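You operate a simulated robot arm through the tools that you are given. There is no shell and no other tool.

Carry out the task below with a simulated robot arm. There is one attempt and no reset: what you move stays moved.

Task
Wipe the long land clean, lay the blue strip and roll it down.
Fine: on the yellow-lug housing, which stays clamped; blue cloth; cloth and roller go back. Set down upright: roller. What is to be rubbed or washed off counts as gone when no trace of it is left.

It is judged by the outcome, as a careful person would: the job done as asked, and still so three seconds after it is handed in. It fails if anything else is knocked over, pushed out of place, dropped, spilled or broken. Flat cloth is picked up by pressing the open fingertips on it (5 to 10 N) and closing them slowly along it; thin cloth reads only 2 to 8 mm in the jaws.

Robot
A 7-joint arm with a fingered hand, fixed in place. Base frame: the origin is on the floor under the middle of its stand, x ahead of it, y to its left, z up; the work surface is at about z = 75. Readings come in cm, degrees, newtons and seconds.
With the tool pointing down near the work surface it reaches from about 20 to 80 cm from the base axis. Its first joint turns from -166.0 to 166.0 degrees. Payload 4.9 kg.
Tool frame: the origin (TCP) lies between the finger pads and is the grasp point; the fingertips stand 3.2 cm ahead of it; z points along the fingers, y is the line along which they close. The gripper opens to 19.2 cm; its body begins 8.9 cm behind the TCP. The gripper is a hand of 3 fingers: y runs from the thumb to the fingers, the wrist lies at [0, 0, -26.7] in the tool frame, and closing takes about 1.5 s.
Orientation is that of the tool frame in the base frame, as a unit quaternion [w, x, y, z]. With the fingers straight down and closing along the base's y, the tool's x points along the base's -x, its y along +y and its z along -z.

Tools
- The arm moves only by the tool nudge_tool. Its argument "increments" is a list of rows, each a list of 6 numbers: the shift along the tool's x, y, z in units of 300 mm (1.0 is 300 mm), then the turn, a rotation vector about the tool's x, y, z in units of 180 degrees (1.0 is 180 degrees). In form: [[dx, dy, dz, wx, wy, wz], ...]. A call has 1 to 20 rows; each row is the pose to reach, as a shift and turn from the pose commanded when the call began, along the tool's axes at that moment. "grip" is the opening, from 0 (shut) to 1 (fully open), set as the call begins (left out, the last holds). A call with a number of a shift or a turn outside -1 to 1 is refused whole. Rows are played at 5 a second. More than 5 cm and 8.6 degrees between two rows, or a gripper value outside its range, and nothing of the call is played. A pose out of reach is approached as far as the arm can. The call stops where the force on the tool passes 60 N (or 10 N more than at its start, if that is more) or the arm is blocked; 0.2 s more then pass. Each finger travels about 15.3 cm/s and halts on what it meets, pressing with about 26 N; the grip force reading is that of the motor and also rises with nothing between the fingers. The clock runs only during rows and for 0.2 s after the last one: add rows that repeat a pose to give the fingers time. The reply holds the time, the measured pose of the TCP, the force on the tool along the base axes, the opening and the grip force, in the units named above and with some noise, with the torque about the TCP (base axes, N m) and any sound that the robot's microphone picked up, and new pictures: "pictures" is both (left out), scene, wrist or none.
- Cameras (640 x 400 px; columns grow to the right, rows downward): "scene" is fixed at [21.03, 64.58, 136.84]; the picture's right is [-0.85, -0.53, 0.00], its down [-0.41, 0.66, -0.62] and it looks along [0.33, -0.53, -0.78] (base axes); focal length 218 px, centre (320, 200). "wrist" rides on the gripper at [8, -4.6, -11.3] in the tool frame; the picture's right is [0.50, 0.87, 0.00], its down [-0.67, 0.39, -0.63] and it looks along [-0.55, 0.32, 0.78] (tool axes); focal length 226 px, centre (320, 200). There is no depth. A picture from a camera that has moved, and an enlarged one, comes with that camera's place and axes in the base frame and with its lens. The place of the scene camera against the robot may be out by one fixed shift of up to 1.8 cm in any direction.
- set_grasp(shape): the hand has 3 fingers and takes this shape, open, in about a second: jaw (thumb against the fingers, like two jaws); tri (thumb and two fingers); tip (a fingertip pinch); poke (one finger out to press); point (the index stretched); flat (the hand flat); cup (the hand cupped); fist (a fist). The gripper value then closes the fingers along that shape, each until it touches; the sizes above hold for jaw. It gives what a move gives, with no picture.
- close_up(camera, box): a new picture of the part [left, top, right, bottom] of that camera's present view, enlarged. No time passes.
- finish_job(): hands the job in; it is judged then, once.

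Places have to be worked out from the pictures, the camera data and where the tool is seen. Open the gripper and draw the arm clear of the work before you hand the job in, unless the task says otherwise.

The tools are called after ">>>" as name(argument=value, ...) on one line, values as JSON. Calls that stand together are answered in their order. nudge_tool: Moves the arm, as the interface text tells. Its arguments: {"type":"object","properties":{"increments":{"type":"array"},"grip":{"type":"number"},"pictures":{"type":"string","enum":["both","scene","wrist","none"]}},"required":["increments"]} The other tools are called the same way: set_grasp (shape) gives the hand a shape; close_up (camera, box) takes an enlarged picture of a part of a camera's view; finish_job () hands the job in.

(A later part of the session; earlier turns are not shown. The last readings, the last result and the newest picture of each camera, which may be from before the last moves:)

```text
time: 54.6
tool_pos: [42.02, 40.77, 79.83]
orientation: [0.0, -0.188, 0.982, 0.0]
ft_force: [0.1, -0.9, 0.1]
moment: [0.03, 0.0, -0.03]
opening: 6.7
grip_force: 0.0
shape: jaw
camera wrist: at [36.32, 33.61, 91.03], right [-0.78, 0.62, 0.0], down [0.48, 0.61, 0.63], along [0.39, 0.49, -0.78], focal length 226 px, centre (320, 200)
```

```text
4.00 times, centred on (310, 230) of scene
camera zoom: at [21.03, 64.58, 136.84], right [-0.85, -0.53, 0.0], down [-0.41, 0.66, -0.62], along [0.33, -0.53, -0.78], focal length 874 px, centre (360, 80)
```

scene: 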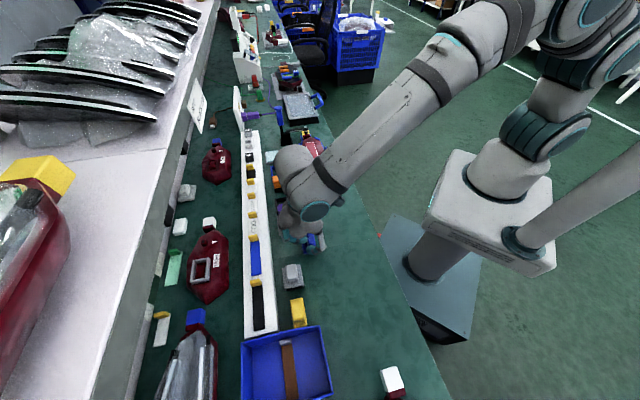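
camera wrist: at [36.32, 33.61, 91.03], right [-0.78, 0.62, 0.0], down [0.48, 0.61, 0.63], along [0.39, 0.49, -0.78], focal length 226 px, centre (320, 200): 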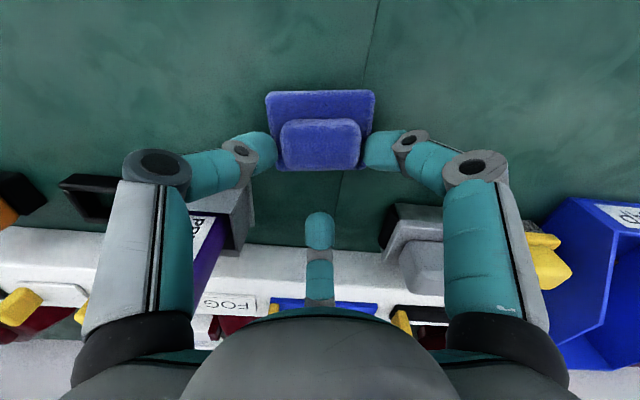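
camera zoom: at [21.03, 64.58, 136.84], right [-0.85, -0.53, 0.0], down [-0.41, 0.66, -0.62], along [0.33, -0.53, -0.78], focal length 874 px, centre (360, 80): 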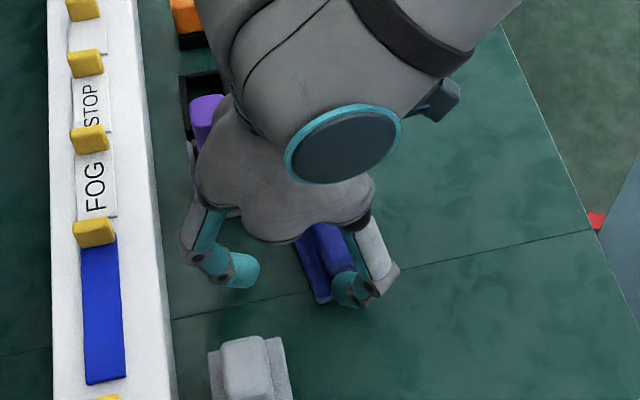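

Released; the pad turned a few degrees as the fingers left it. I lift straight up and look at how it lies.

>>> nudge_tool(increments=[[0, 0, -0.02, 0, 0, 0], [0, 0, -0.06, 0, 0, 0], [0, 0, -0.15, 0, 0, 0], [0, 0, -0.25, 0, 0, 0], [0, 0, -0.35, 0, 0, 0], [0, 0, -0.4, 0, 0, 0.0367], [0, 0, -0.4, 0, 0, 0.0367]], pictures="both")

>>> close_up(camera="wrist", box=[220, 60, 420, 210])

>>> close_up(camera="scene", box=[260, 200, 360, 280])

```text
time: 56.2
tool_pos: [42.26, 40.81, 91.85]
orientation: [0.001, -0.13, 0.991, 0.001]
ft_force: [-0.5, -0.5, -0.5]
moment: [-0.01, -0.01, 0.0]
opening: 6.71
grip_force: 0.0
shape: jaw
camera wrist: at [35.58, 34.35, 103.09], right [-0.71, 0.71, 0.0], down [0.55, 0.55, 0.63], along [0.45, 0.45, -0.78], focal length 226 px, centre (320, 200)
```

scene: 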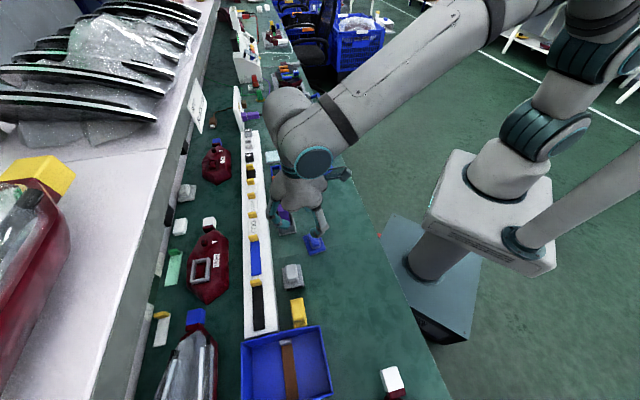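
wrist: 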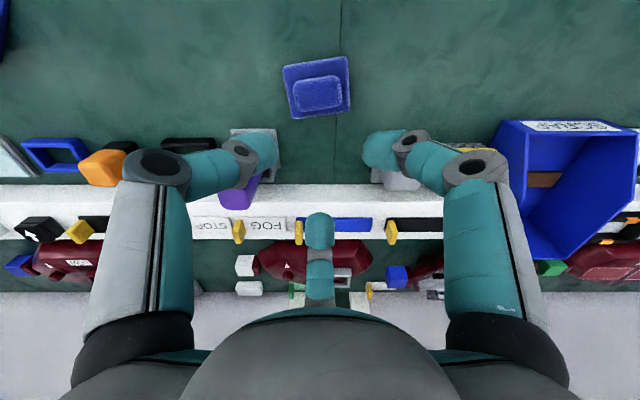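

```text
2.67 times, centred on (320, 135) of wrist
camera zoom: at [35.58, 34.35, 103.09], right [-0.71, 0.71, 0.0], down [0.55, 0.55, 0.63], along [0.45, 0.45, -0.78], focal length 603 px, centre (320, 373)
```

zoom: 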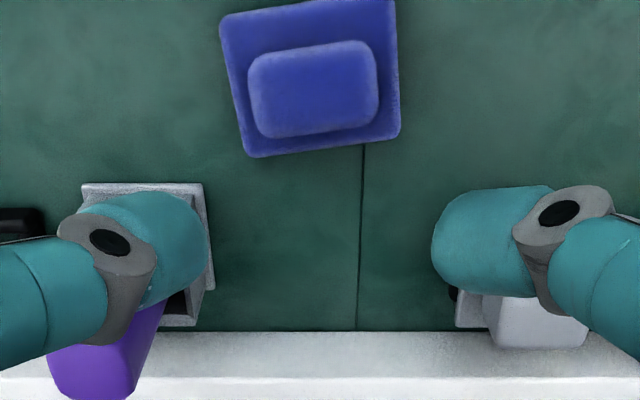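

```text
5.00 times, centred on (310, 240) of scene
camera zoom: at [21.03, 64.58, 136.84], right [-0.85, -0.53, 0.0], down [-0.41, 0.66, -0.62], along [0.33, -0.53, -0.78], focal length 1093 px, centre (370, 0)
```

zoom: 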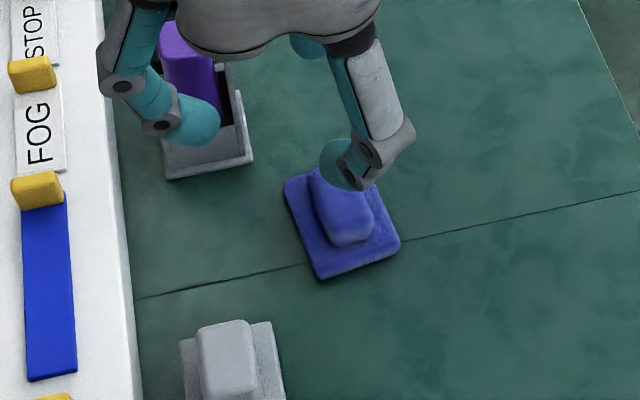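

The cloth lies flat at about (U −1.1, V 55.7), turned −8°. With the hand closed and turned 60°, the two leading fingers form a shallow V that will square and centre the knob. I back off, turn and close to prepare that push.

>>> nudge_tool(increments=[[0.06, -0.035, 0, 0, 0, 0.0417], [0.12, -0.07, 0, 0, 0, 0.0833], [0.18, -0.105, 0, 0, 0, 0.125], [0.2511, -0.145, 0, 0, 0, 0.1667], [0.2511, -0.145, 0, 0, 0, 0.2083], [0.2511, -0.145, 0, 0, 0, 0.25], [0.2511, -0.145, 0, 0, 0, 0.2917], [0.2511, -0.145, 0, 0, 0, 0.3333], [0.2511, -0.145, 0, 0, 0, 0.3333]], grip=0.05, pictures="both")

>>> close_up(camera="wrist", box=[200, 80, 460, 280])

```text
time: 58.2
tool_pos: [36.04, 34.65, 91.8]
orientation: [-0.001, 0.384, 0.923, 0.001]
ft_force: [0.2, 0.2, -1.2]
moment: [0.06, 0.0, 0.01]
opening: 1.01
grip_force: 0.1
shape: jaw
camera wrist: at [27.03, 37.05, 103.04], right [0.26, 0.97, 0.0], down [0.75, -0.2, 0.63], along [0.61, -0.16, -0.78], focal length 226 px, centre (320, 200)
```

scene: 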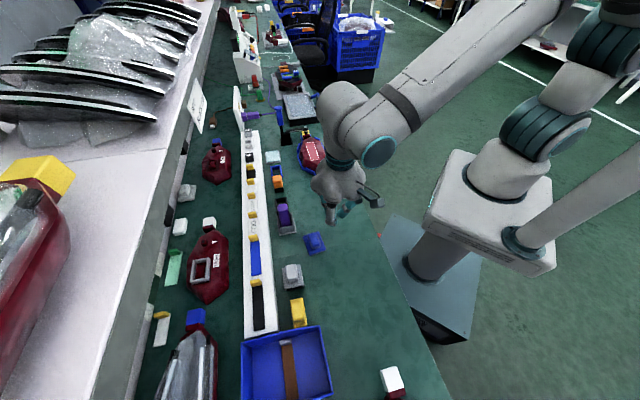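
wrist: 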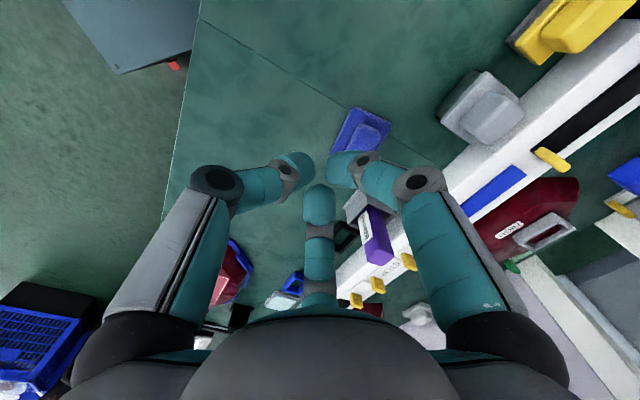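

```text
2.00 times, centred on (330, 180) of wrist
camera zoom: at [27.03, 37.05, 103.04], right [0.26, 0.97, 0.0], down [0.75, -0.2, 0.63], along [0.61, -0.16, -0.78], focal length 452 px, centre (300, 240)
```

zoom: 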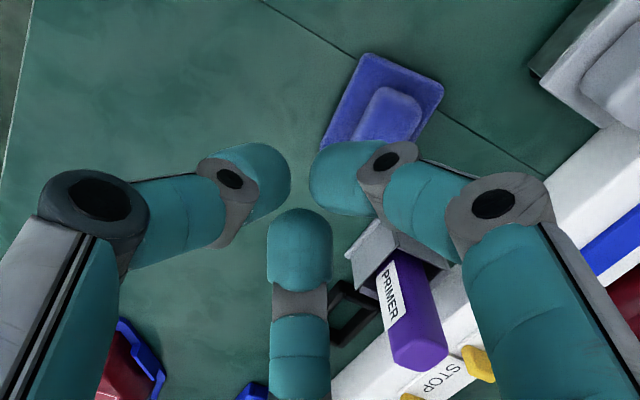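

The closed hand is lined up behind the cloth. I shift back another 1 cm and lower to z 80, the fingertips just above pad thickness.

>>> nudge_tool(increments=[[0, -0.0333, 0.1, 0, 0, 0], [0, -0.0333, 0.2, 0, 0, 0], [0, -0.0333, 0.3, 0, 0, 0], [0, -0.0333, 0.36, 0, 0, 0], [0, -0.0333, 0.394, 0, 0, 0], [0, -0.0333, 0.394, 0, 0, 0]], pictures="both")

>>> close_up(camera="wrist", box=[200, 80, 460, 280])

>>> close_up(camera="scene", box=[270, 200, 370, 280])

```text
time: 59.6
tool_pos: [35.38, 33.94, 79.9]
orientation: [0.0, 0.383, 0.924, 0.0]
ft_force: [-0.1, 0.7, -0.4]
moment: [0.0, -0.03, 0.01]
opening: 0.95
grip_force: 0.0
shape: jaw
camera wrist: at [26.28, 36.32, 91.23], right [0.26, 0.97, 0.0], down [0.75, -0.2, 0.63], along [0.61, -0.16, -0.78], focal length 226 px, centre (320, 200)
```

scene: 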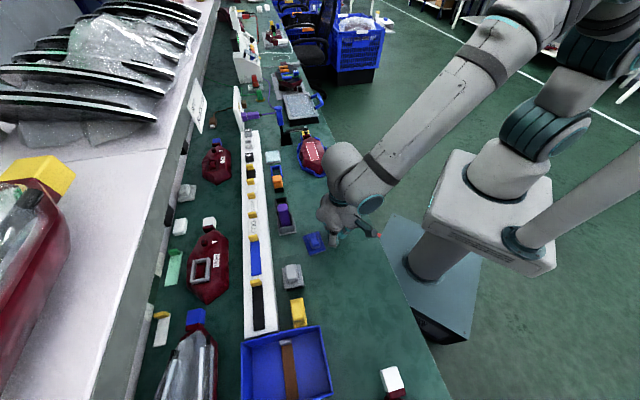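
wrist: 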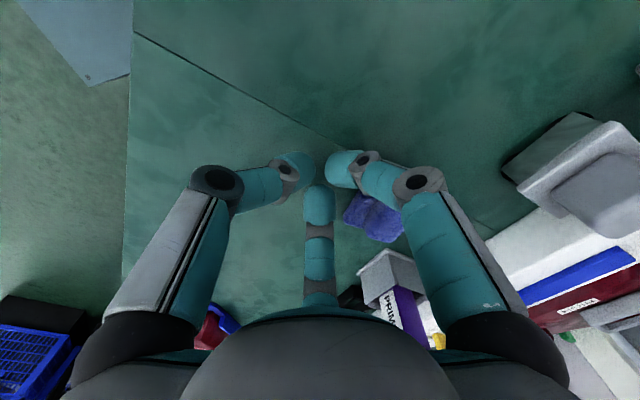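

```text
2.00 times, centred on (330, 180) of wrist
camera zoom: at [26.28, 36.32, 91.23], right [0.26, 0.97, 0.0], down [0.75, -0.2, 0.63], along [0.61, -0.16, -0.78], focal length 452 px, centre (300, 240)
```

zoom: 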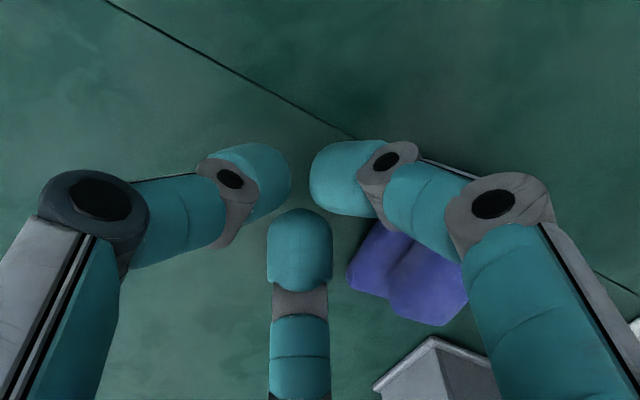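

```text
5.00 times, centred on (320, 240) of scene
camera zoom: at [21.03, 64.58, 136.84], right [-0.85, -0.53, 0.0], down [-0.41, 0.66, -0.62], along [0.33, -0.53, -0.78], focal length 1093 px, centre (320, 0)
```

zoom: 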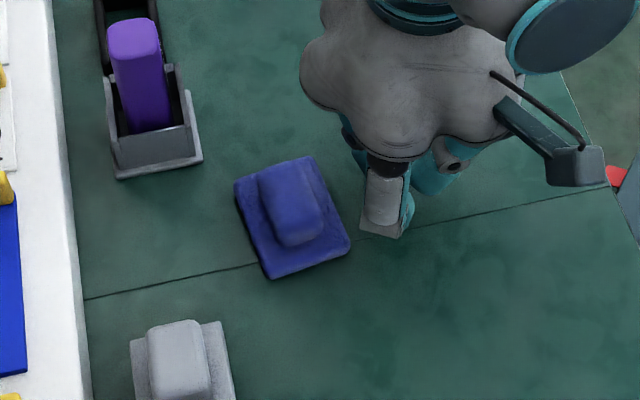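

The hand is down behind the cloth with no contact. I push about 6 cm toward the slot, slowly, letting the V square the knob.

>>> nudge_tool(increments=[[0.001, 0.025, 0, 0, 0, 0], [0.002, 0.05, 0, 0, 0, 0], [0.003, 0.07, 0, 0, 0, 0], [0.004, 0.085, 0, 0, 0, 0], [0.005, 0.1, 0, 0, 0, 0], [0.005, 0.115, 0, 0, 0, 0], [0.005, 0.13, 0, 0, 0, 0], [0.005, 0.145, 0, 0, 0, 0], [0.005, 0.16, 0, 0, 0, 0], [0.005, 0.175, 0, 0, 0, 0], [0.005, 0.19, 0, 0, 0, 0], [0.005, 0.205, 0, 0, 0, 0], [0.005, 0.205, 0, 0, 0, 0]], pictures="both")

>>> close_up(camera="wrist", box=[200, 80, 460, 280])

>>> close_up(camera="scene", box=[260, 190, 360, 280])

```text
time: 62.4
tool_pos: [39.57, 38.35, 79.92]
orientation: [0.0, 0.382, 0.924, 0.001]
ft_force: [-0.6, -1.9, 0.9]
moment: [-0.02, -0.01, -0.01]
opening: 0.96
grip_force: 0.1
shape: jaw
camera wrist: at [30.56, 40.78, 91.25], right [0.26, 0.97, 0.0], down [0.75, -0.2, 0.63], along [0.61, -0.16, -0.78], focal length 226 px, centre (320, 200)
```

scene: 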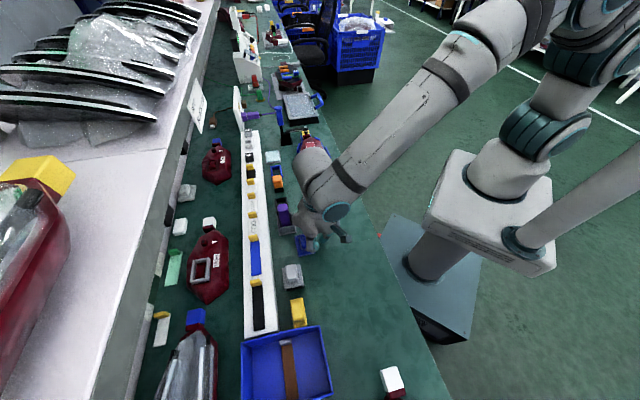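
wrist: 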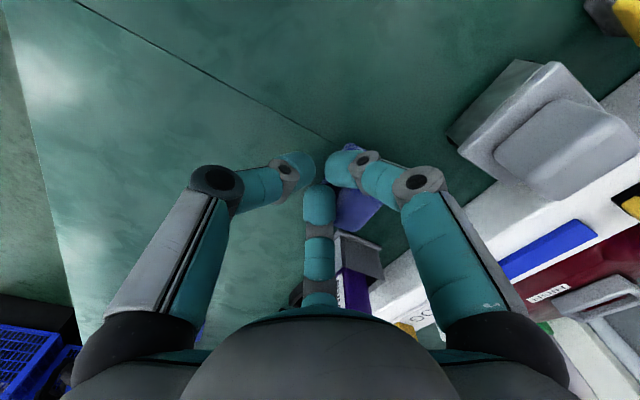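

```text
2.00 times, centred on (330, 180) of wrist
camera zoom: at [30.56, 40.78, 91.25], right [0.26, 0.97, 0.0], down [0.75, -0.2, 0.63], along [0.61, -0.16, -0.78], focal length 452 px, centre (300, 240)
```

zoom: 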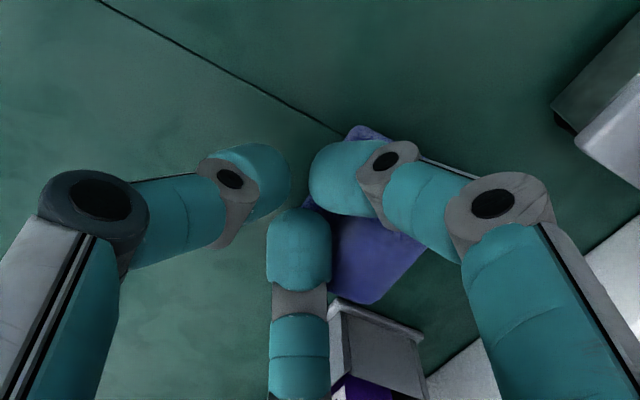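

```text
4.44 times, centred on (310, 235) of scene
camera zoom: at [21.03, 64.58, 136.84], right [-0.85, -0.53, 0.0], down [-0.41, 0.66, -0.62], along [0.33, -0.53, -0.78], focal length 971 px, centre (364, 44)
```

zoom: 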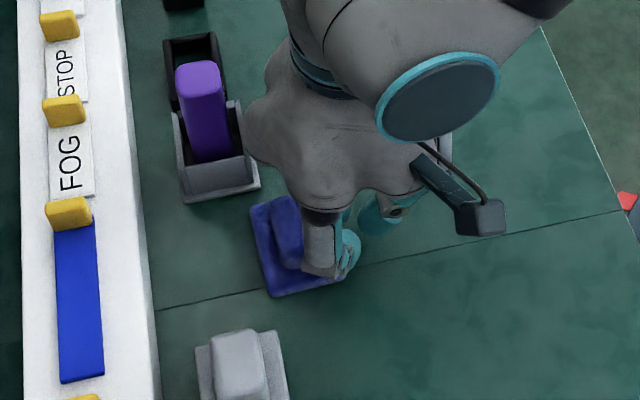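

The cloth moved along; it is partly hidden. I push 1.2 cm more, which stays clear of the PRIMER holder, then back off and lift to see it.

>>> nudge_tool(increments=[[0, 0.014, 0, 0, 0, 0], [0, 0.028, 0, 0, 0, 0], [0, 0.04, 0, 0, 0, 0], [0, 0.04, 0, 0, 0, 0], [0, 0, 0, 0, 0, 0], [0, -0.06, 0, 0, 0, 0], [0, -0.1, -0.1, 0, 0, 0], [0, -0.1, -0.22, 0, 0, 0], [0, -0.1, -0.34, 0, 0, 0], [0, -0.1, -0.4, 0, 0, -0.0417], [0, -0.1, -0.4, 0, 0, -0.0833], [0, -0.1, -0.4, 0, 0, -0.125], [0, -0.1, -0.4, 0, 0, -0.1667], [0, -0.1, -0.4, 0, 0, -0.2083], [0, -0.1, -0.4, 0, 0, -0.25], [0, -0.1, -0.4, 0, 0, -0.2917], [0, -0.1, -0.4, 0, 0, -0.3333], [0, -0.1, -0.4, 0, 0, -0.3333]], pictures="both")

>>> close_up(camera="wrist", box=[220, 110, 420, 260])

>>> close_up(camera="scene", box=[255, 190, 355, 290])

```text
time: 66.2
tool_pos: [37.48, 36.3, 91.9]
orientation: [-0.001, -0.132, 0.991, 0.001]
ft_force: [0.3, -0.4, -0.1]
moment: [-0.02, 0.0, -0.03]
opening: 0.98
grip_force: 0.0
shape: jaw
camera wrist: at [30.83, 29.79, 103.23], right [-0.71, 0.71, 0.0], down [0.55, 0.55, 0.63], along [0.45, 0.45, -0.78], focal length 226 px, centre (320, 200)
```

scene: 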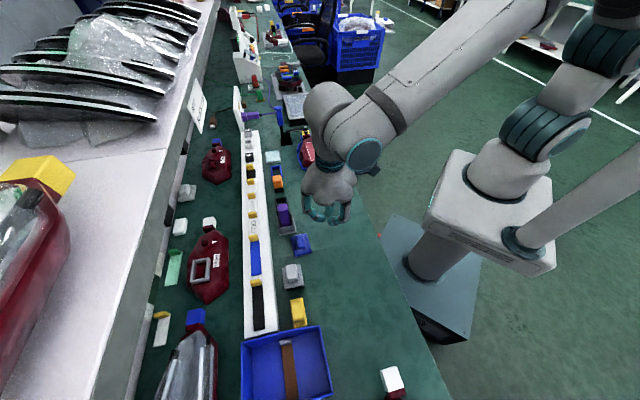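
wrist: 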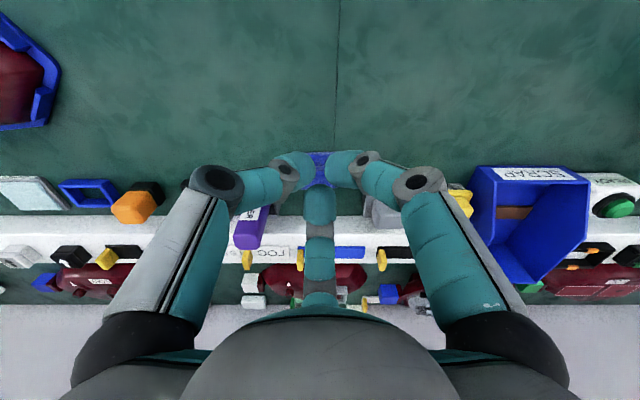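

```text
2.67 times, centred on (320, 185) of wrist
camera zoom: at [30.83, 29.79, 103.23], right [-0.71, 0.71, 0.0], down [0.55, 0.55, 0.63], along [0.45, 0.45, -0.78], focal length 603 px, centre (320, 240)
```

zoom: 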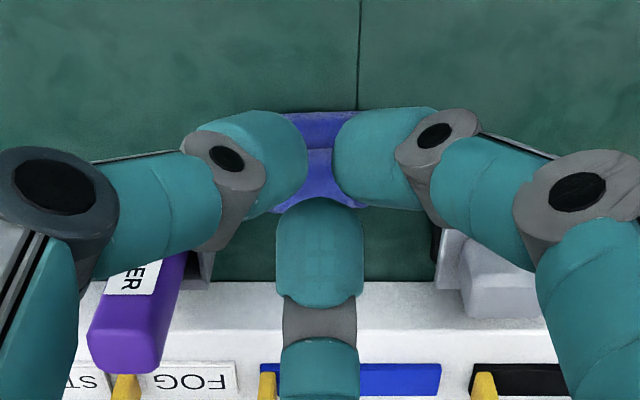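

```text
4.00 times, centred on (305, 240) of scene
camera zoom: at [21.03, 64.58, 136.84], right [-0.85, -0.53, 0.0], down [-0.41, 0.66, -0.62], along [0.33, -0.53, -0.78], focal length 874 px, centre (380, 40)
```

zoom: 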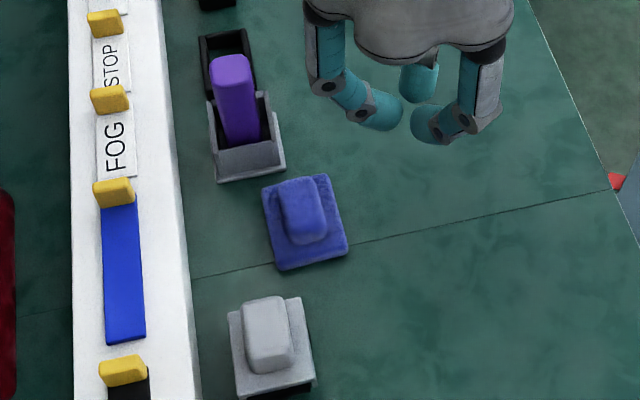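

The cloth is now square and about 3.9 cm short of its slot. The hand is turned so one closed finger leads, and I lower behind the knob's middle for the final push.

>>> nudge_tool(increments=[[0.0102, -0.0155, 0.1, 0, 0, 0], [0.0102, -0.0155, 0.2, 0, 0, 0], [0.0102, -0.0155, 0.3, 0, 0, 0], [0.0102, -0.0155, 0.36, 0, 0, 0], [0.0102, -0.0155, 0.397, 0, 0, 0], [0.0102, -0.0155, 0.397, 0, 0, 0]], pictures="both")

>>> close_up(camera="wrist", box=[220, 130, 420, 290])

>>> close_up(camera="scene", box=[255, 190, 355, 290])

```text
time: 67.6
tool_pos: [37.29, 35.64, 80.07]
orientation: [0.0, -0.131, 0.991, 0.0]
ft_force: [-1.0, 0.3, -0.4]
moment: [-0.01, -0.01, -0.02]
opening: 0.97
grip_force: 0.0
shape: jaw
camera wrist: at [30.59, 29.21, 91.32], right [-0.71, 0.71, 0.0], down [0.55, 0.55, 0.63], along [0.45, 0.45, -0.78], focal length 226 px, centre (320, 200)
```

scene: 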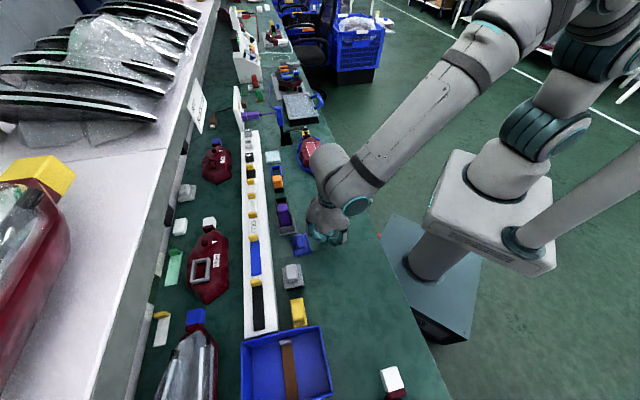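
wrist: 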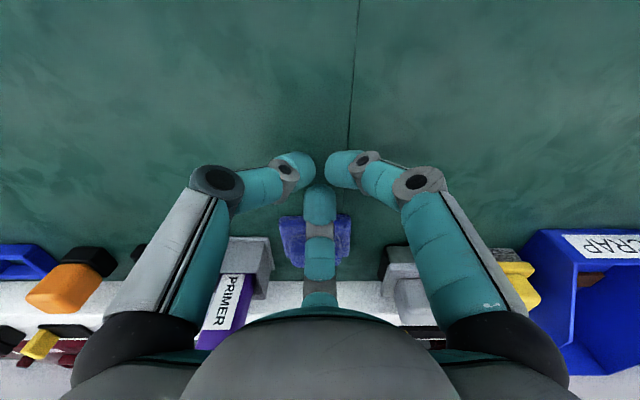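

```text
2.50 times, centred on (320, 210) of wrist
camera zoom: at [30.59, 29.21, 91.32], right [-0.71, 0.71, 0.0], down [0.55, 0.55, 0.63], along [0.45, 0.45, -0.78], focal length 565 px, centre (320, 175)
```

zoom: 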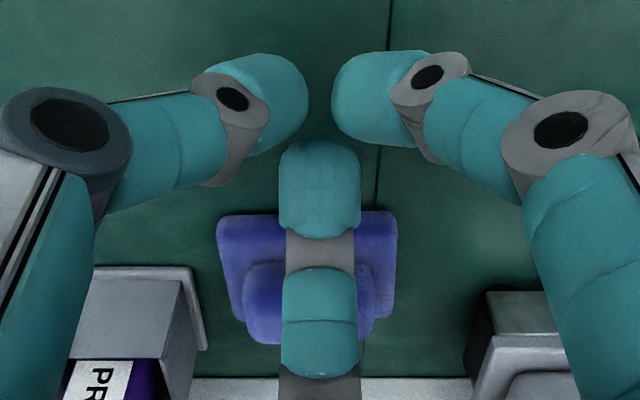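

```text
4.00 times, centred on (305, 240) of scene
camera zoom: at [21.03, 64.58, 136.84], right [-0.85, -0.53, 0.0], down [-0.41, 0.66, -0.62], along [0.33, -0.53, -0.78], focal length 874 px, centre (380, 40)
```

zoom: 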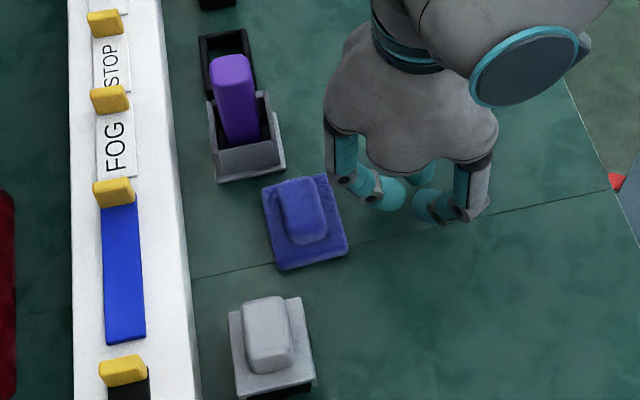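

The pad is in line for a straight push, though about 0.7 cm nearer the PRIMER holder than before and still well clear of it. I align with its middle and push about 4 cm home in small steps.

>>> nudge_tool(increments=[[-0.008, -0.0139, 0, 0, 0, 0], [-0.025, -0.004, 0, 0, 0, 0], [-0.042, 0.0056, 0, 0, 0, 0], [-0.058, 0.015, 0, 0, 0, 0], [-0.073, 0.0236, 0, 0, 0, 0], [-0.088, 0.0323, 0, 0, 0, 0], [-0.103, 0.041, 0, 0, 0, 0], [-0.118, 0.0496, 0, 0, 0, 0], [-0.133, 0.0583, 0, 0, 0, 0], [-0.148, 0.0669, 0, 0, 0, 0], [-0.163, 0.0756, 0, 0, 0, 0], [-0.1754, 0.0828, 0, 0, 0, 0], [-0.1754, 0.0828, 0, 0, 0, 0]], pictures="both")

>>> close_up(camera="wrist", box=[220, 130, 420, 290])

>>> close_up(camera="scene", box=[255, 190, 355, 290])

```text
time: 70.4
tool_pos: [41.85, 39.4, 80.04]
orientation: [0.0, -0.131, 0.991, 0.0]
ft_force: [-0.8, 0.3, 0.7]
moment: [-0.03, 0.01, 0.0]
opening: 0.98
grip_force: 0.0
shape: jaw
camera wrist: at [35.08, 32.96, 91.35], right [-0.71, 0.71, 0.0], down [0.55, 0.55, 0.63], along [0.45, 0.45, -0.78], focal length 226 px, centre (320, 200)
```

scene: 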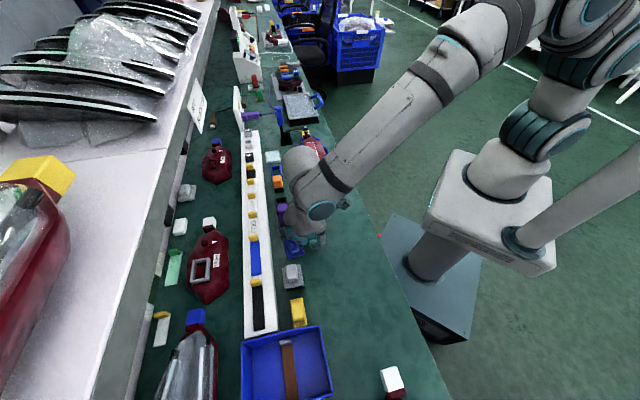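
wrist: 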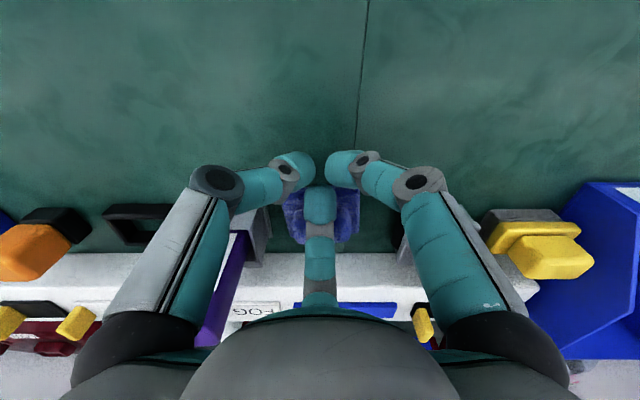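

```text
2.50 times, centred on (320, 210) of wrist
camera zoom: at [35.08, 32.96, 91.35], right [-0.71, 0.71, 0.0], down [0.55, 0.55, 0.63], along [0.45, 0.45, -0.78], focal length 565 px, centre (320, 175)
```

zoom: 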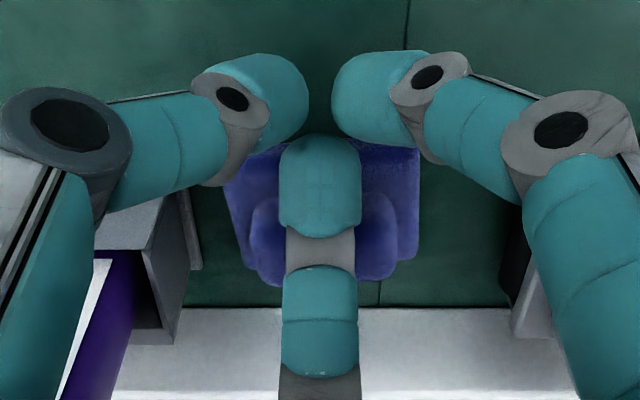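

```text
4.00 times, centred on (305, 240) of scene
camera zoom: at [21.03, 64.58, 136.84], right [-0.85, -0.53, 0.0], down [-0.41, 0.66, -0.62], along [0.33, -0.53, -0.78], focal length 874 px, centre (380, 40)
```

zoom: 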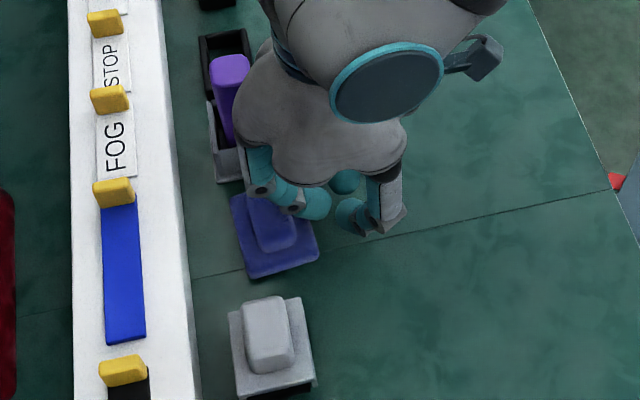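

The cloth is about 1.3 cm short and turned about −5°. I back off slightly, push a little on its right half to square it, then push on its middle to bring it home.

>>> nudge_tool(increments=[[0.0231, -0.0133, 0, 0, 0, 0], [0.0409, 0.0176, 0, 0, 0, 0], [0.0236, 0.0276, 0, 0, 0, 0], [0.0091, 0.0359, 0, 0, 0, 0], [-0.001, 0.0417, 0, 0, 0, 0], [0.0178, 0.0309, 0, 0, 0, 0], [0.0017, 0.0029, 0, 0, 0, 0], [-0.0127, 0.0112, 0, 0, 0, 0], [-0.0243, 0.0179, 0, 0, 0, 0], [-0.0344, 0.0237, 0, 0, 0, 0], [-0.0344, 0.0237, 0, 0, 0, 0]], pictures="both")

>>> close_up(camera="scene", box=[255, 190, 355, 290])

>>> close_up(camera="wrist", box=[220, 130, 420, 290])

```text
time: 72.8
tool_pos: [42.66, 40.47, 80.05]
orientation: [0.0, -0.13, 0.992, 0.001]
ft_force: [-0.7, 0.0, 0.2]
moment: [0.06, 0.0, -0.01]
opening: 0.97
grip_force: 0.0
shape: jaw
camera wrist: at [35.89, 33.96, 91.34], right [-0.71, 0.71, 0.0], down [0.55, 0.55, 0.63], along [0.45, 0.45, -0.78], focal length 226 px, centre (320, 200)
```

scene: 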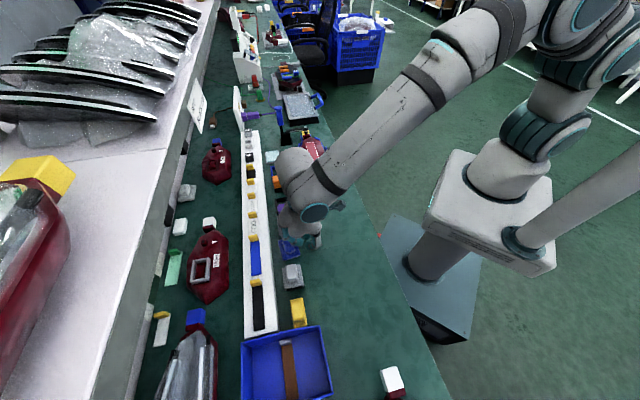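
wrist: 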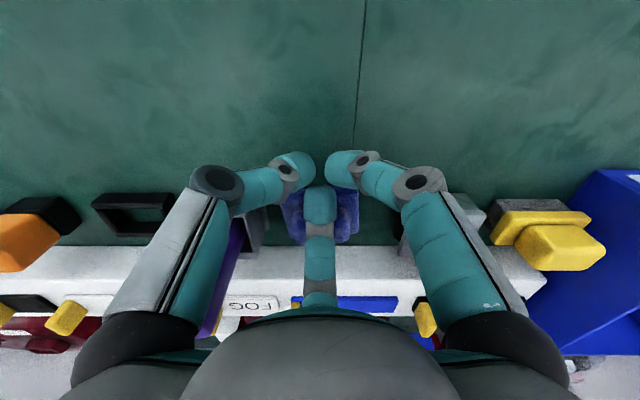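

```text
4.00 times, centred on (305, 240) of scene
camera zoom: at [21.03, 64.58, 136.84], right [-0.85, -0.53, 0.0], down [-0.41, 0.66, -0.62], along [0.33, -0.53, -0.78], focal length 874 px, centre (380, 40)
```

zoom: 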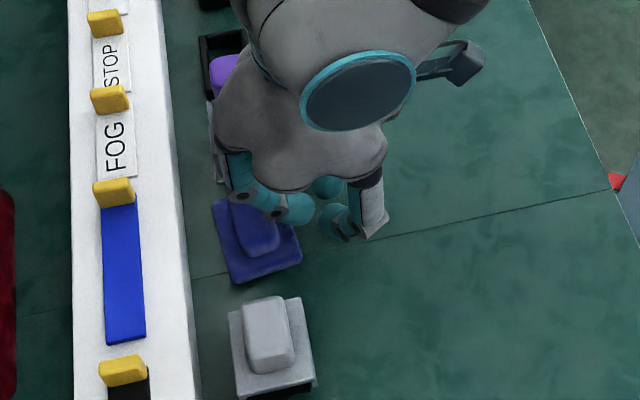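

```text
2.50 times, centred on (320, 210) of wrist
camera zoom: at [35.89, 33.96, 91.34], right [-0.71, 0.71, 0.0], down [0.55, 0.55, 0.63], along [0.45, 0.45, -0.78], focal length 565 px, centre (320, 175)
```

zoom: 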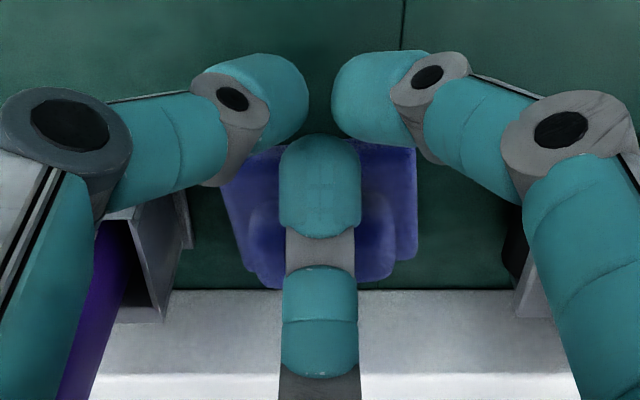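

The cloth's centre is back within about 0.4 cm, but it is turned about −8°. I give one small push on its right side to square it, then back off and lift to look.

>>> nudge_tool(increments=[[0.0289, -0.0167, 0, 0, 0, 0], [0.0472, 0.0151, 0, 0, 0, 0], [0.0656, 0.0468, 0, 0, 0, 0], [0.0511, 0.0552, 0, 0, 0, 0], [0.0425, 0.0602, 0, 0, 0, 0], [0.0367, 0.0635, 0, 0, 0, 0], [0.0309, 0.0668, 0, 0, 0, 0], [0.0309, 0.0668, 0, 0, 0, 0], [0.08, 0.0385, 0, 0, 0, 0], [0.15, -0.002, -0.05, 0, 0, 0], [0.2, -0.031, -0.2, 0, 0, 0], [0.2, -0.031, -0.35, 0, 0, 0], [0.2, -0.031, -0.45, 0, 0, 0], [0.2, -0.031, -0.45, 0, 0, 0]], pictures="both")

>>> close_up(camera="scene", box=[255, 190, 355, 290])

>>> close_up(camera="wrist", box=[220, 130, 420, 290])

```text
time: 75.8
tool_pos: [36.93, 37.9, 93.55]
orientation: [0.0, -0.131, 0.991, 0.0]
ft_force: [-1.0, -0.4, 0.4]
moment: [0.01, 0.0, 0.02]
opening: 0.97
grip_force: 0.0
shape: jaw
camera wrist: at [30.25, 31.54, 104.87], right [-0.71, 0.71, 0.0], down [0.55, 0.55, 0.63], along [0.45, 0.45, -0.78], focal length 226 px, centre (320, 200)
```

scene: 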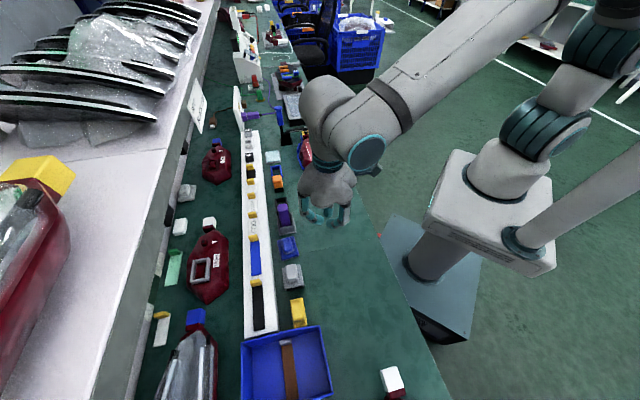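
wrist: 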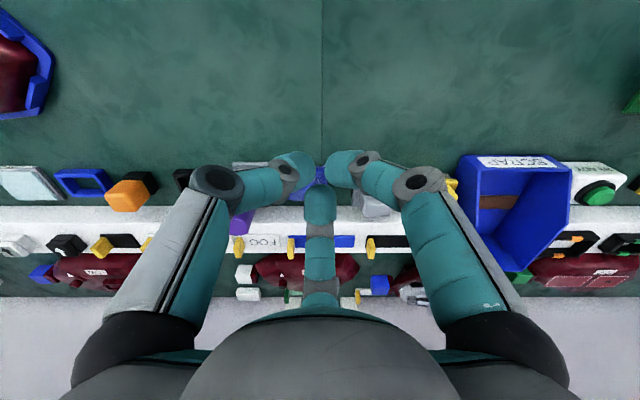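

```text
4.00 times, centred on (305, 240) of scene
camera zoom: at [21.03, 64.58, 136.84], right [-0.85, -0.53, 0.0], down [-0.41, 0.66, -0.62], along [0.33, -0.53, -0.78], focal length 874 px, centre (380, 40)
```

zoom: 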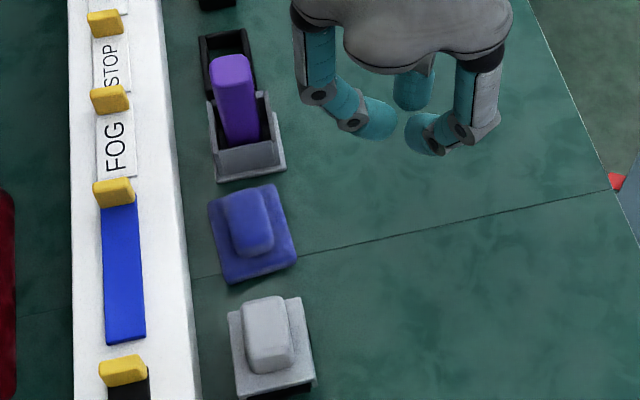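

```text
2.50 times, centred on (320, 210) of wrist
camera zoom: at [30.25, 31.54, 104.87], right [-0.71, 0.71, 0.0], down [0.55, 0.55, 0.63], along [0.45, 0.45, -0.78], focal length 565 px, centre (320, 175)
```

zoom: 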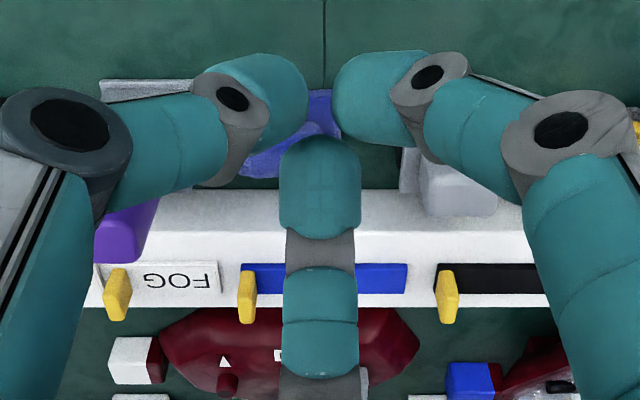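

The cloth lies back in its slot within about half a centimetre, only slightly turned. Next is the blue strip: its yellow tab stands at its lug-side end near (U −3.65, V 72), about 1 cm thick and topping out near z 83. I hover over it with the hand part open to measure.

>>> nudge_tool(increments=[[-0.11, 0.035, 0, 0, 0, 0], [-0.22, 0.07, 0, 0, 0, 0], [-0.33, 0.105, 0, 0, 0, 0], [-0.44, 0.14, 0, 0, 0, 0], [-0.55, 0.175, 0, 0, 0, 0], [-0.664, 0.21, 0, 0, 0, 0], [-0.664, 0.21, 0, 0, 0, 0]], grip=0.3, pictures="both")

>>> close_up(camera="wrist", box=[260, 90, 400, 190])

>>> close_up(camera="scene", box=[225, 200, 325, 290])

```text
time: 77.4
tool_pos: [54.44, 48.96, 93.48]
orientation: [-0.002, -0.13, 0.991, 0.0]
ft_force: [-0.5, 1.1, -0.5]
moment: [-0.01, -0.02, -0.03]
opening: 5.72
grip_force: 0.0
shape: jaw
camera wrist: at [47.77, 42.64, 104.83], right [-0.71, 0.71, 0.0], down [0.55, 0.55, 0.63], along [0.44, 0.44, -0.78], focal length 226 px, centre (320, 200)
```

scene: 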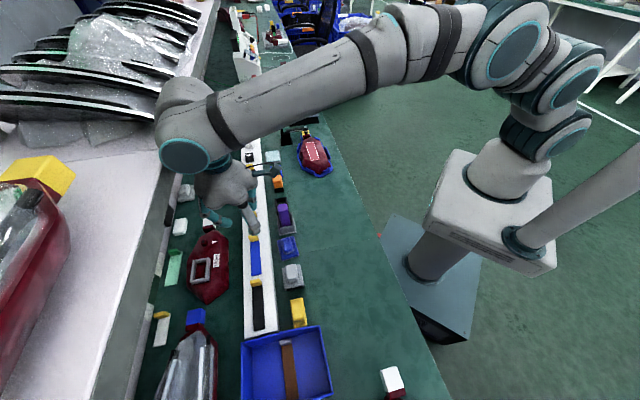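
wrist: 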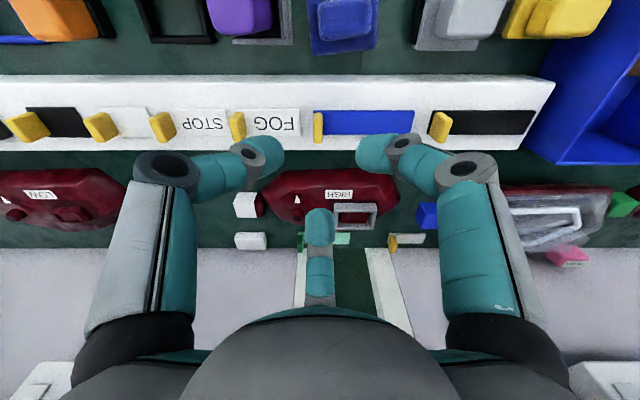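

```text
4.00 times, centred on (330, 140) of wrist
camera zoom: at [47.77, 42.64, 104.83], right [-0.71, 0.71, 0.0], down [0.55, 0.55, 0.63], along [0.44, 0.44, -0.78], focal length 904 px, centre (280, 440)
```

zoom: 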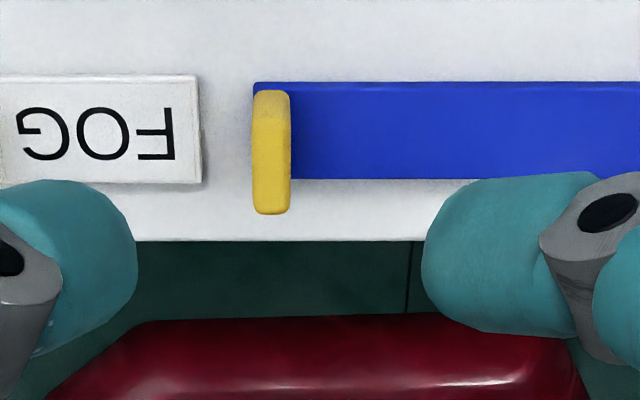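

```text
4.44 times, centred on (275, 245) of scene
camera zoom: at [21.03, 64.58, 136.84], right [-0.85, -0.53, 0.0], down [-0.41, 0.66, -0.62], along [0.33, -0.53, -0.78], focal length 971 px, centre (520, 0)
```

zoom: 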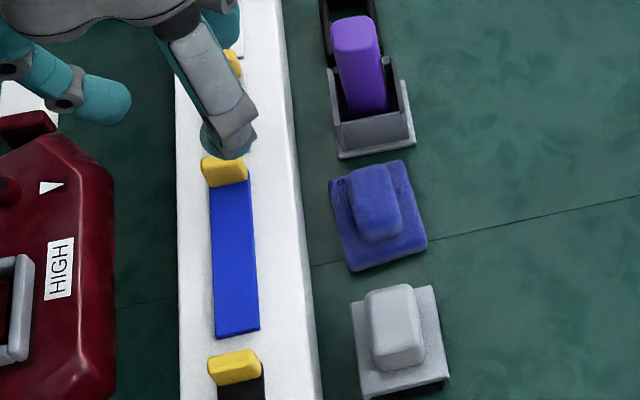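

Two views put the strip's top at z ≈ 79.6, with its tab at U −4.35…−3.35, V 72.0…74.4, top z 82.3. I centre so that the two side fingers will pinch the tab's broad faces and the third stays just clear, open to 4 cm and lower to z 86.

>>> nudge_tool(increments=[[-0.0423, 0.0167, 0, 0, 0, 0], [-0.0423, 0.0167, 0.09, 0, 0, 0], [-0.0423, 0.0167, 0.18, 0, 0, 0], [-0.0423, 0.0167, 0.245, 0, 0, 0], [-0.0423, 0.0167, 0.245, 0, 0, 0]], grip=0.21, pictures="both")

>>> close_up(camera="wrist", box=[250, 100, 390, 220])

>>> close_up(camera="scene", box=[215, 200, 295, 280])

```text
time: 78.8
tool_pos: [55.38, 50.84, 93.23]
orientation: [0.024, -0.141, 0.989, 0.031]
ft_force: [-0.7, 2.0, -0.2]
moment: [-0.14, 0.02, 0.0]
opening: 4.03
grip_force: 0.1
shape: jaw
stopped in row 5: the arm was blocked; the commanded pose is now the measured one
camera wrist: at [48.24, 43.45, 103.81], right [-0.72, 0.69, 0.02], down [0.51, 0.52, 0.69], along [0.47, 0.5, -0.73], focal length 226 px, centre (320, 200)
```

scene: 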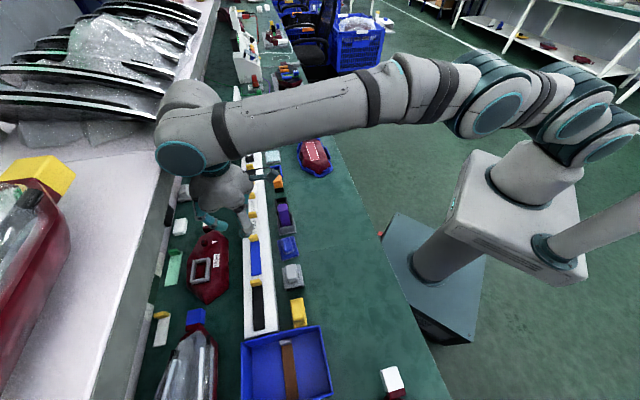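
wrist: 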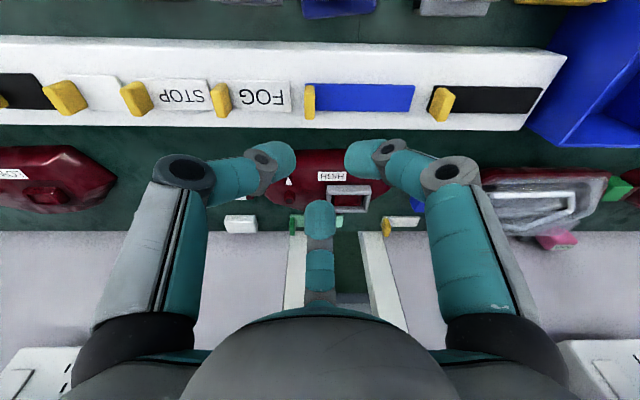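

```text
3.33 times, centred on (320, 160) of wrist
camera zoom: at [48.24, 43.45, 103.81], right [-0.72, 0.69, 0.02], down [0.51, 0.52, 0.69], along [0.47, 0.5, -0.73], focal length 754 px, centre (320, 333)
```

zoom: 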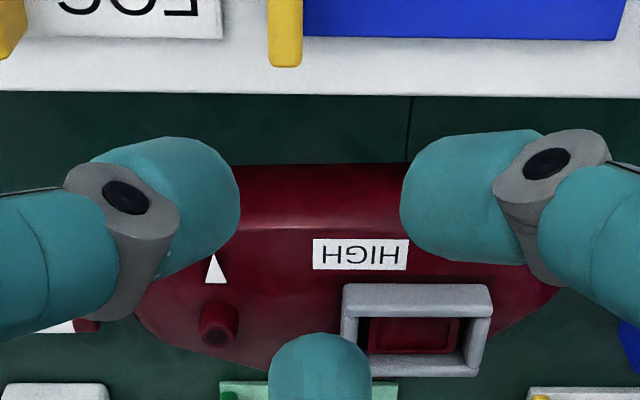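

```text
5.00 times, centred on (255, 240) of scene
camera zoom: at [21.03, 64.58, 136.84], right [-0.85, -0.53, 0.0], down [-0.41, 0.66, -0.62], along [0.33, -0.53, -0.78], focal length 1093 px, centre (645, 0)
```

zoom: 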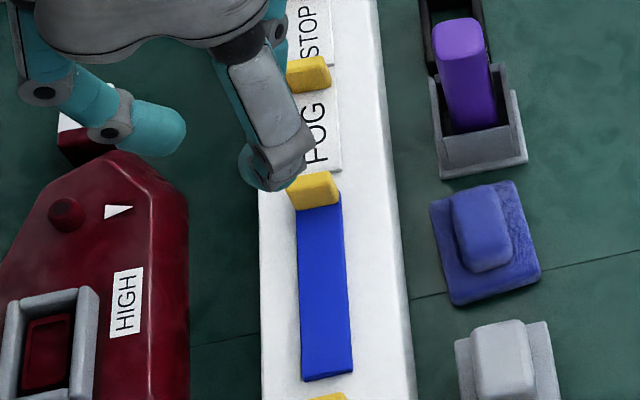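

The arm ran out of reach at this height and tilted a few degrees; nothing was touched. I back off 3.6 cm with the orientation corrected, so that I can descend first and reach out lower down.

>>> nudge_tool(increments=[[0.047, -0.039, 0, 0.0088, 0.0088, 0.0034], [0.0936, -0.0779, 0, 0.0176, 0.0177, 0.0068], [0.0936, -0.0779, 0, 0.0176, 0.0177, 0.0068], [0.0936, -0.0779, 0, 0.0176, 0.0177, 0.0068]], pictures="wrist")

```text
time: 79.1
tool_pos: [55.66, 48.95, 96.88]
orientation: [-0.014, -0.157, 0.987, 0.036]
ft_force: [-1.9, -1.6, 3.3]
moment: [0.18, -0.09, -0.04]
opening: 4.05
grip_force: 0.0
shape: jaw
stopped in row 1: the arm was blocked; the commanded pose is now the measured one
camera wrist: at [49.77, 41.25, 107.92], right [-0.74, 0.67, 0.07], down [0.54, 0.53, 0.65], along [0.39, 0.52, -0.76], focal length 226 px, centre (320, 200)
```

wrist: 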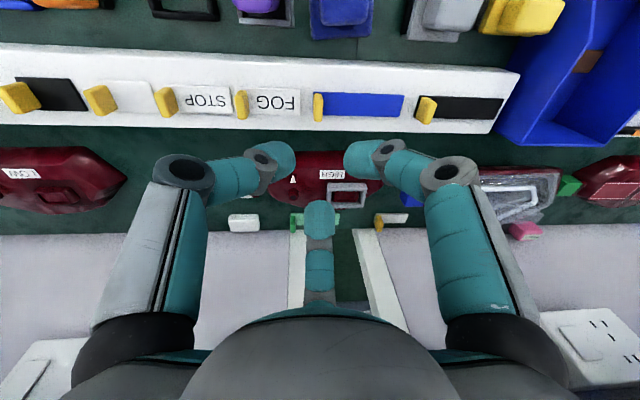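

The arm moved oddly (up 3.6 cm) and stopped again. I look at the arm's posture before commanding anything else.

>>> close_up(camera="scene", box=[120, 0, 640, 320])

>>> close_up(camera="scene", box=[140, 60, 340, 290])

```text
1.23 times, centred on (380, 160) of scene
camera zoom: at [21.03, 64.58, 136.84], right [-0.85, -0.53, 0.0], down [-0.41, 0.66, -0.62], along [0.33, -0.53, -0.78], focal length 269 px, centre (246, 249)
```

zoom: 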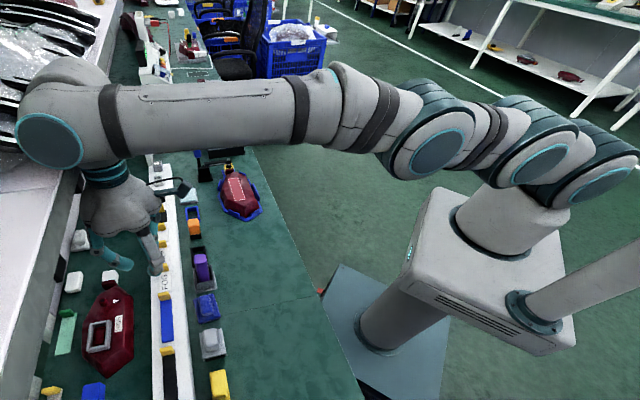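

```text
1.74 times, centred on (240, 175) of scene
camera zoom: at [21.03, 64.58, 136.84], right [-0.85, -0.53, 0.0], down [-0.41, 0.66, -0.62], along [0.33, -0.53, -0.78], focal length 380 px, centre (459, 244)
```

zoom: 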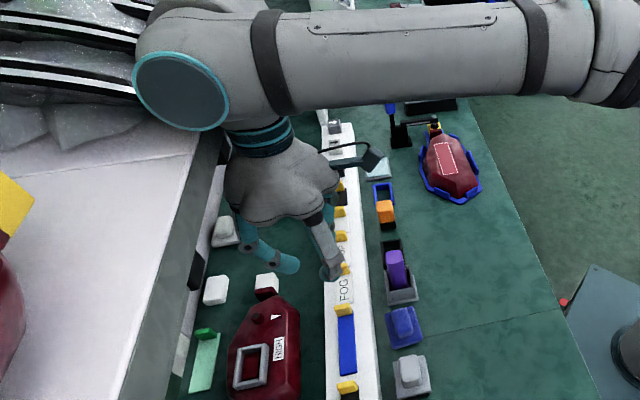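

The arm is almost fully stretched (singular) here, so that was a reach problem, not a collision. I draw the hand in toward the base and restore the vertical orientation in small steps.

>>> nudge_tool(increments=[[0.044, -0.0147, 0.019, 0.0048, -0.0012, 0.0034], [0.088, -0.0295, 0.038, 0.0096, -0.0024, 0.0068], [0.131, -0.0442, 0.057, 0.0143, -0.0035, 0.0103], [0.175, -0.059, 0.076, 0.0191, -0.0047, 0.0137], [0.219, -0.0737, 0.095, 0.0239, -0.0059, 0.0171], [0.219, -0.0737, 0.095, 0.0239, -0.0059, 0.0171]], pictures="both")

```text
time: 79.5
tool_pos: [56.51, 47.28, 98.8]
orientation: [-0.035, -0.168, 0.984, 0.042]
ft_force: [-279.9, -86.9, -23.1]
moment: [11.36, -36.56, 1.88]
opening: 4.01
grip_force: 0.0
shape: jaw
stopped in row 1: the arm was blocked; the commanded pose is now the measured one
camera wrist: at [51.27, 39.62, 109.95], right [-0.75, 0.65, 0.11], down [0.56, 0.54, 0.63], along [0.35, 0.54, -0.77], focal length 226 px, centre (320, 200)
```

scene: 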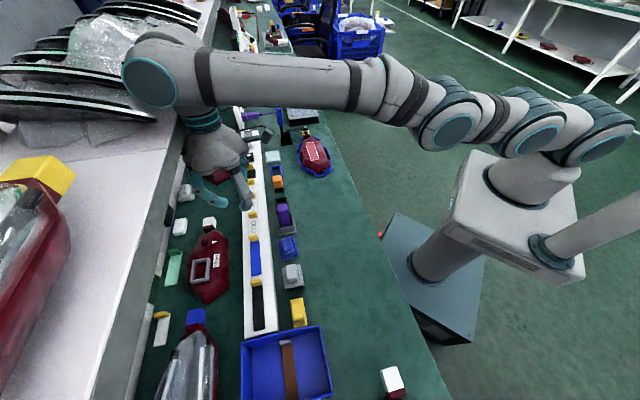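
wrist: 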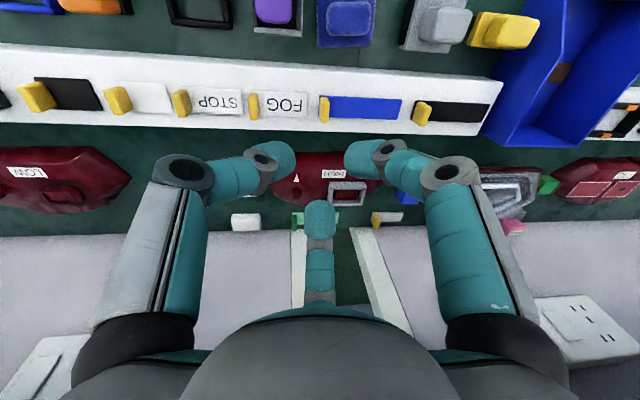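

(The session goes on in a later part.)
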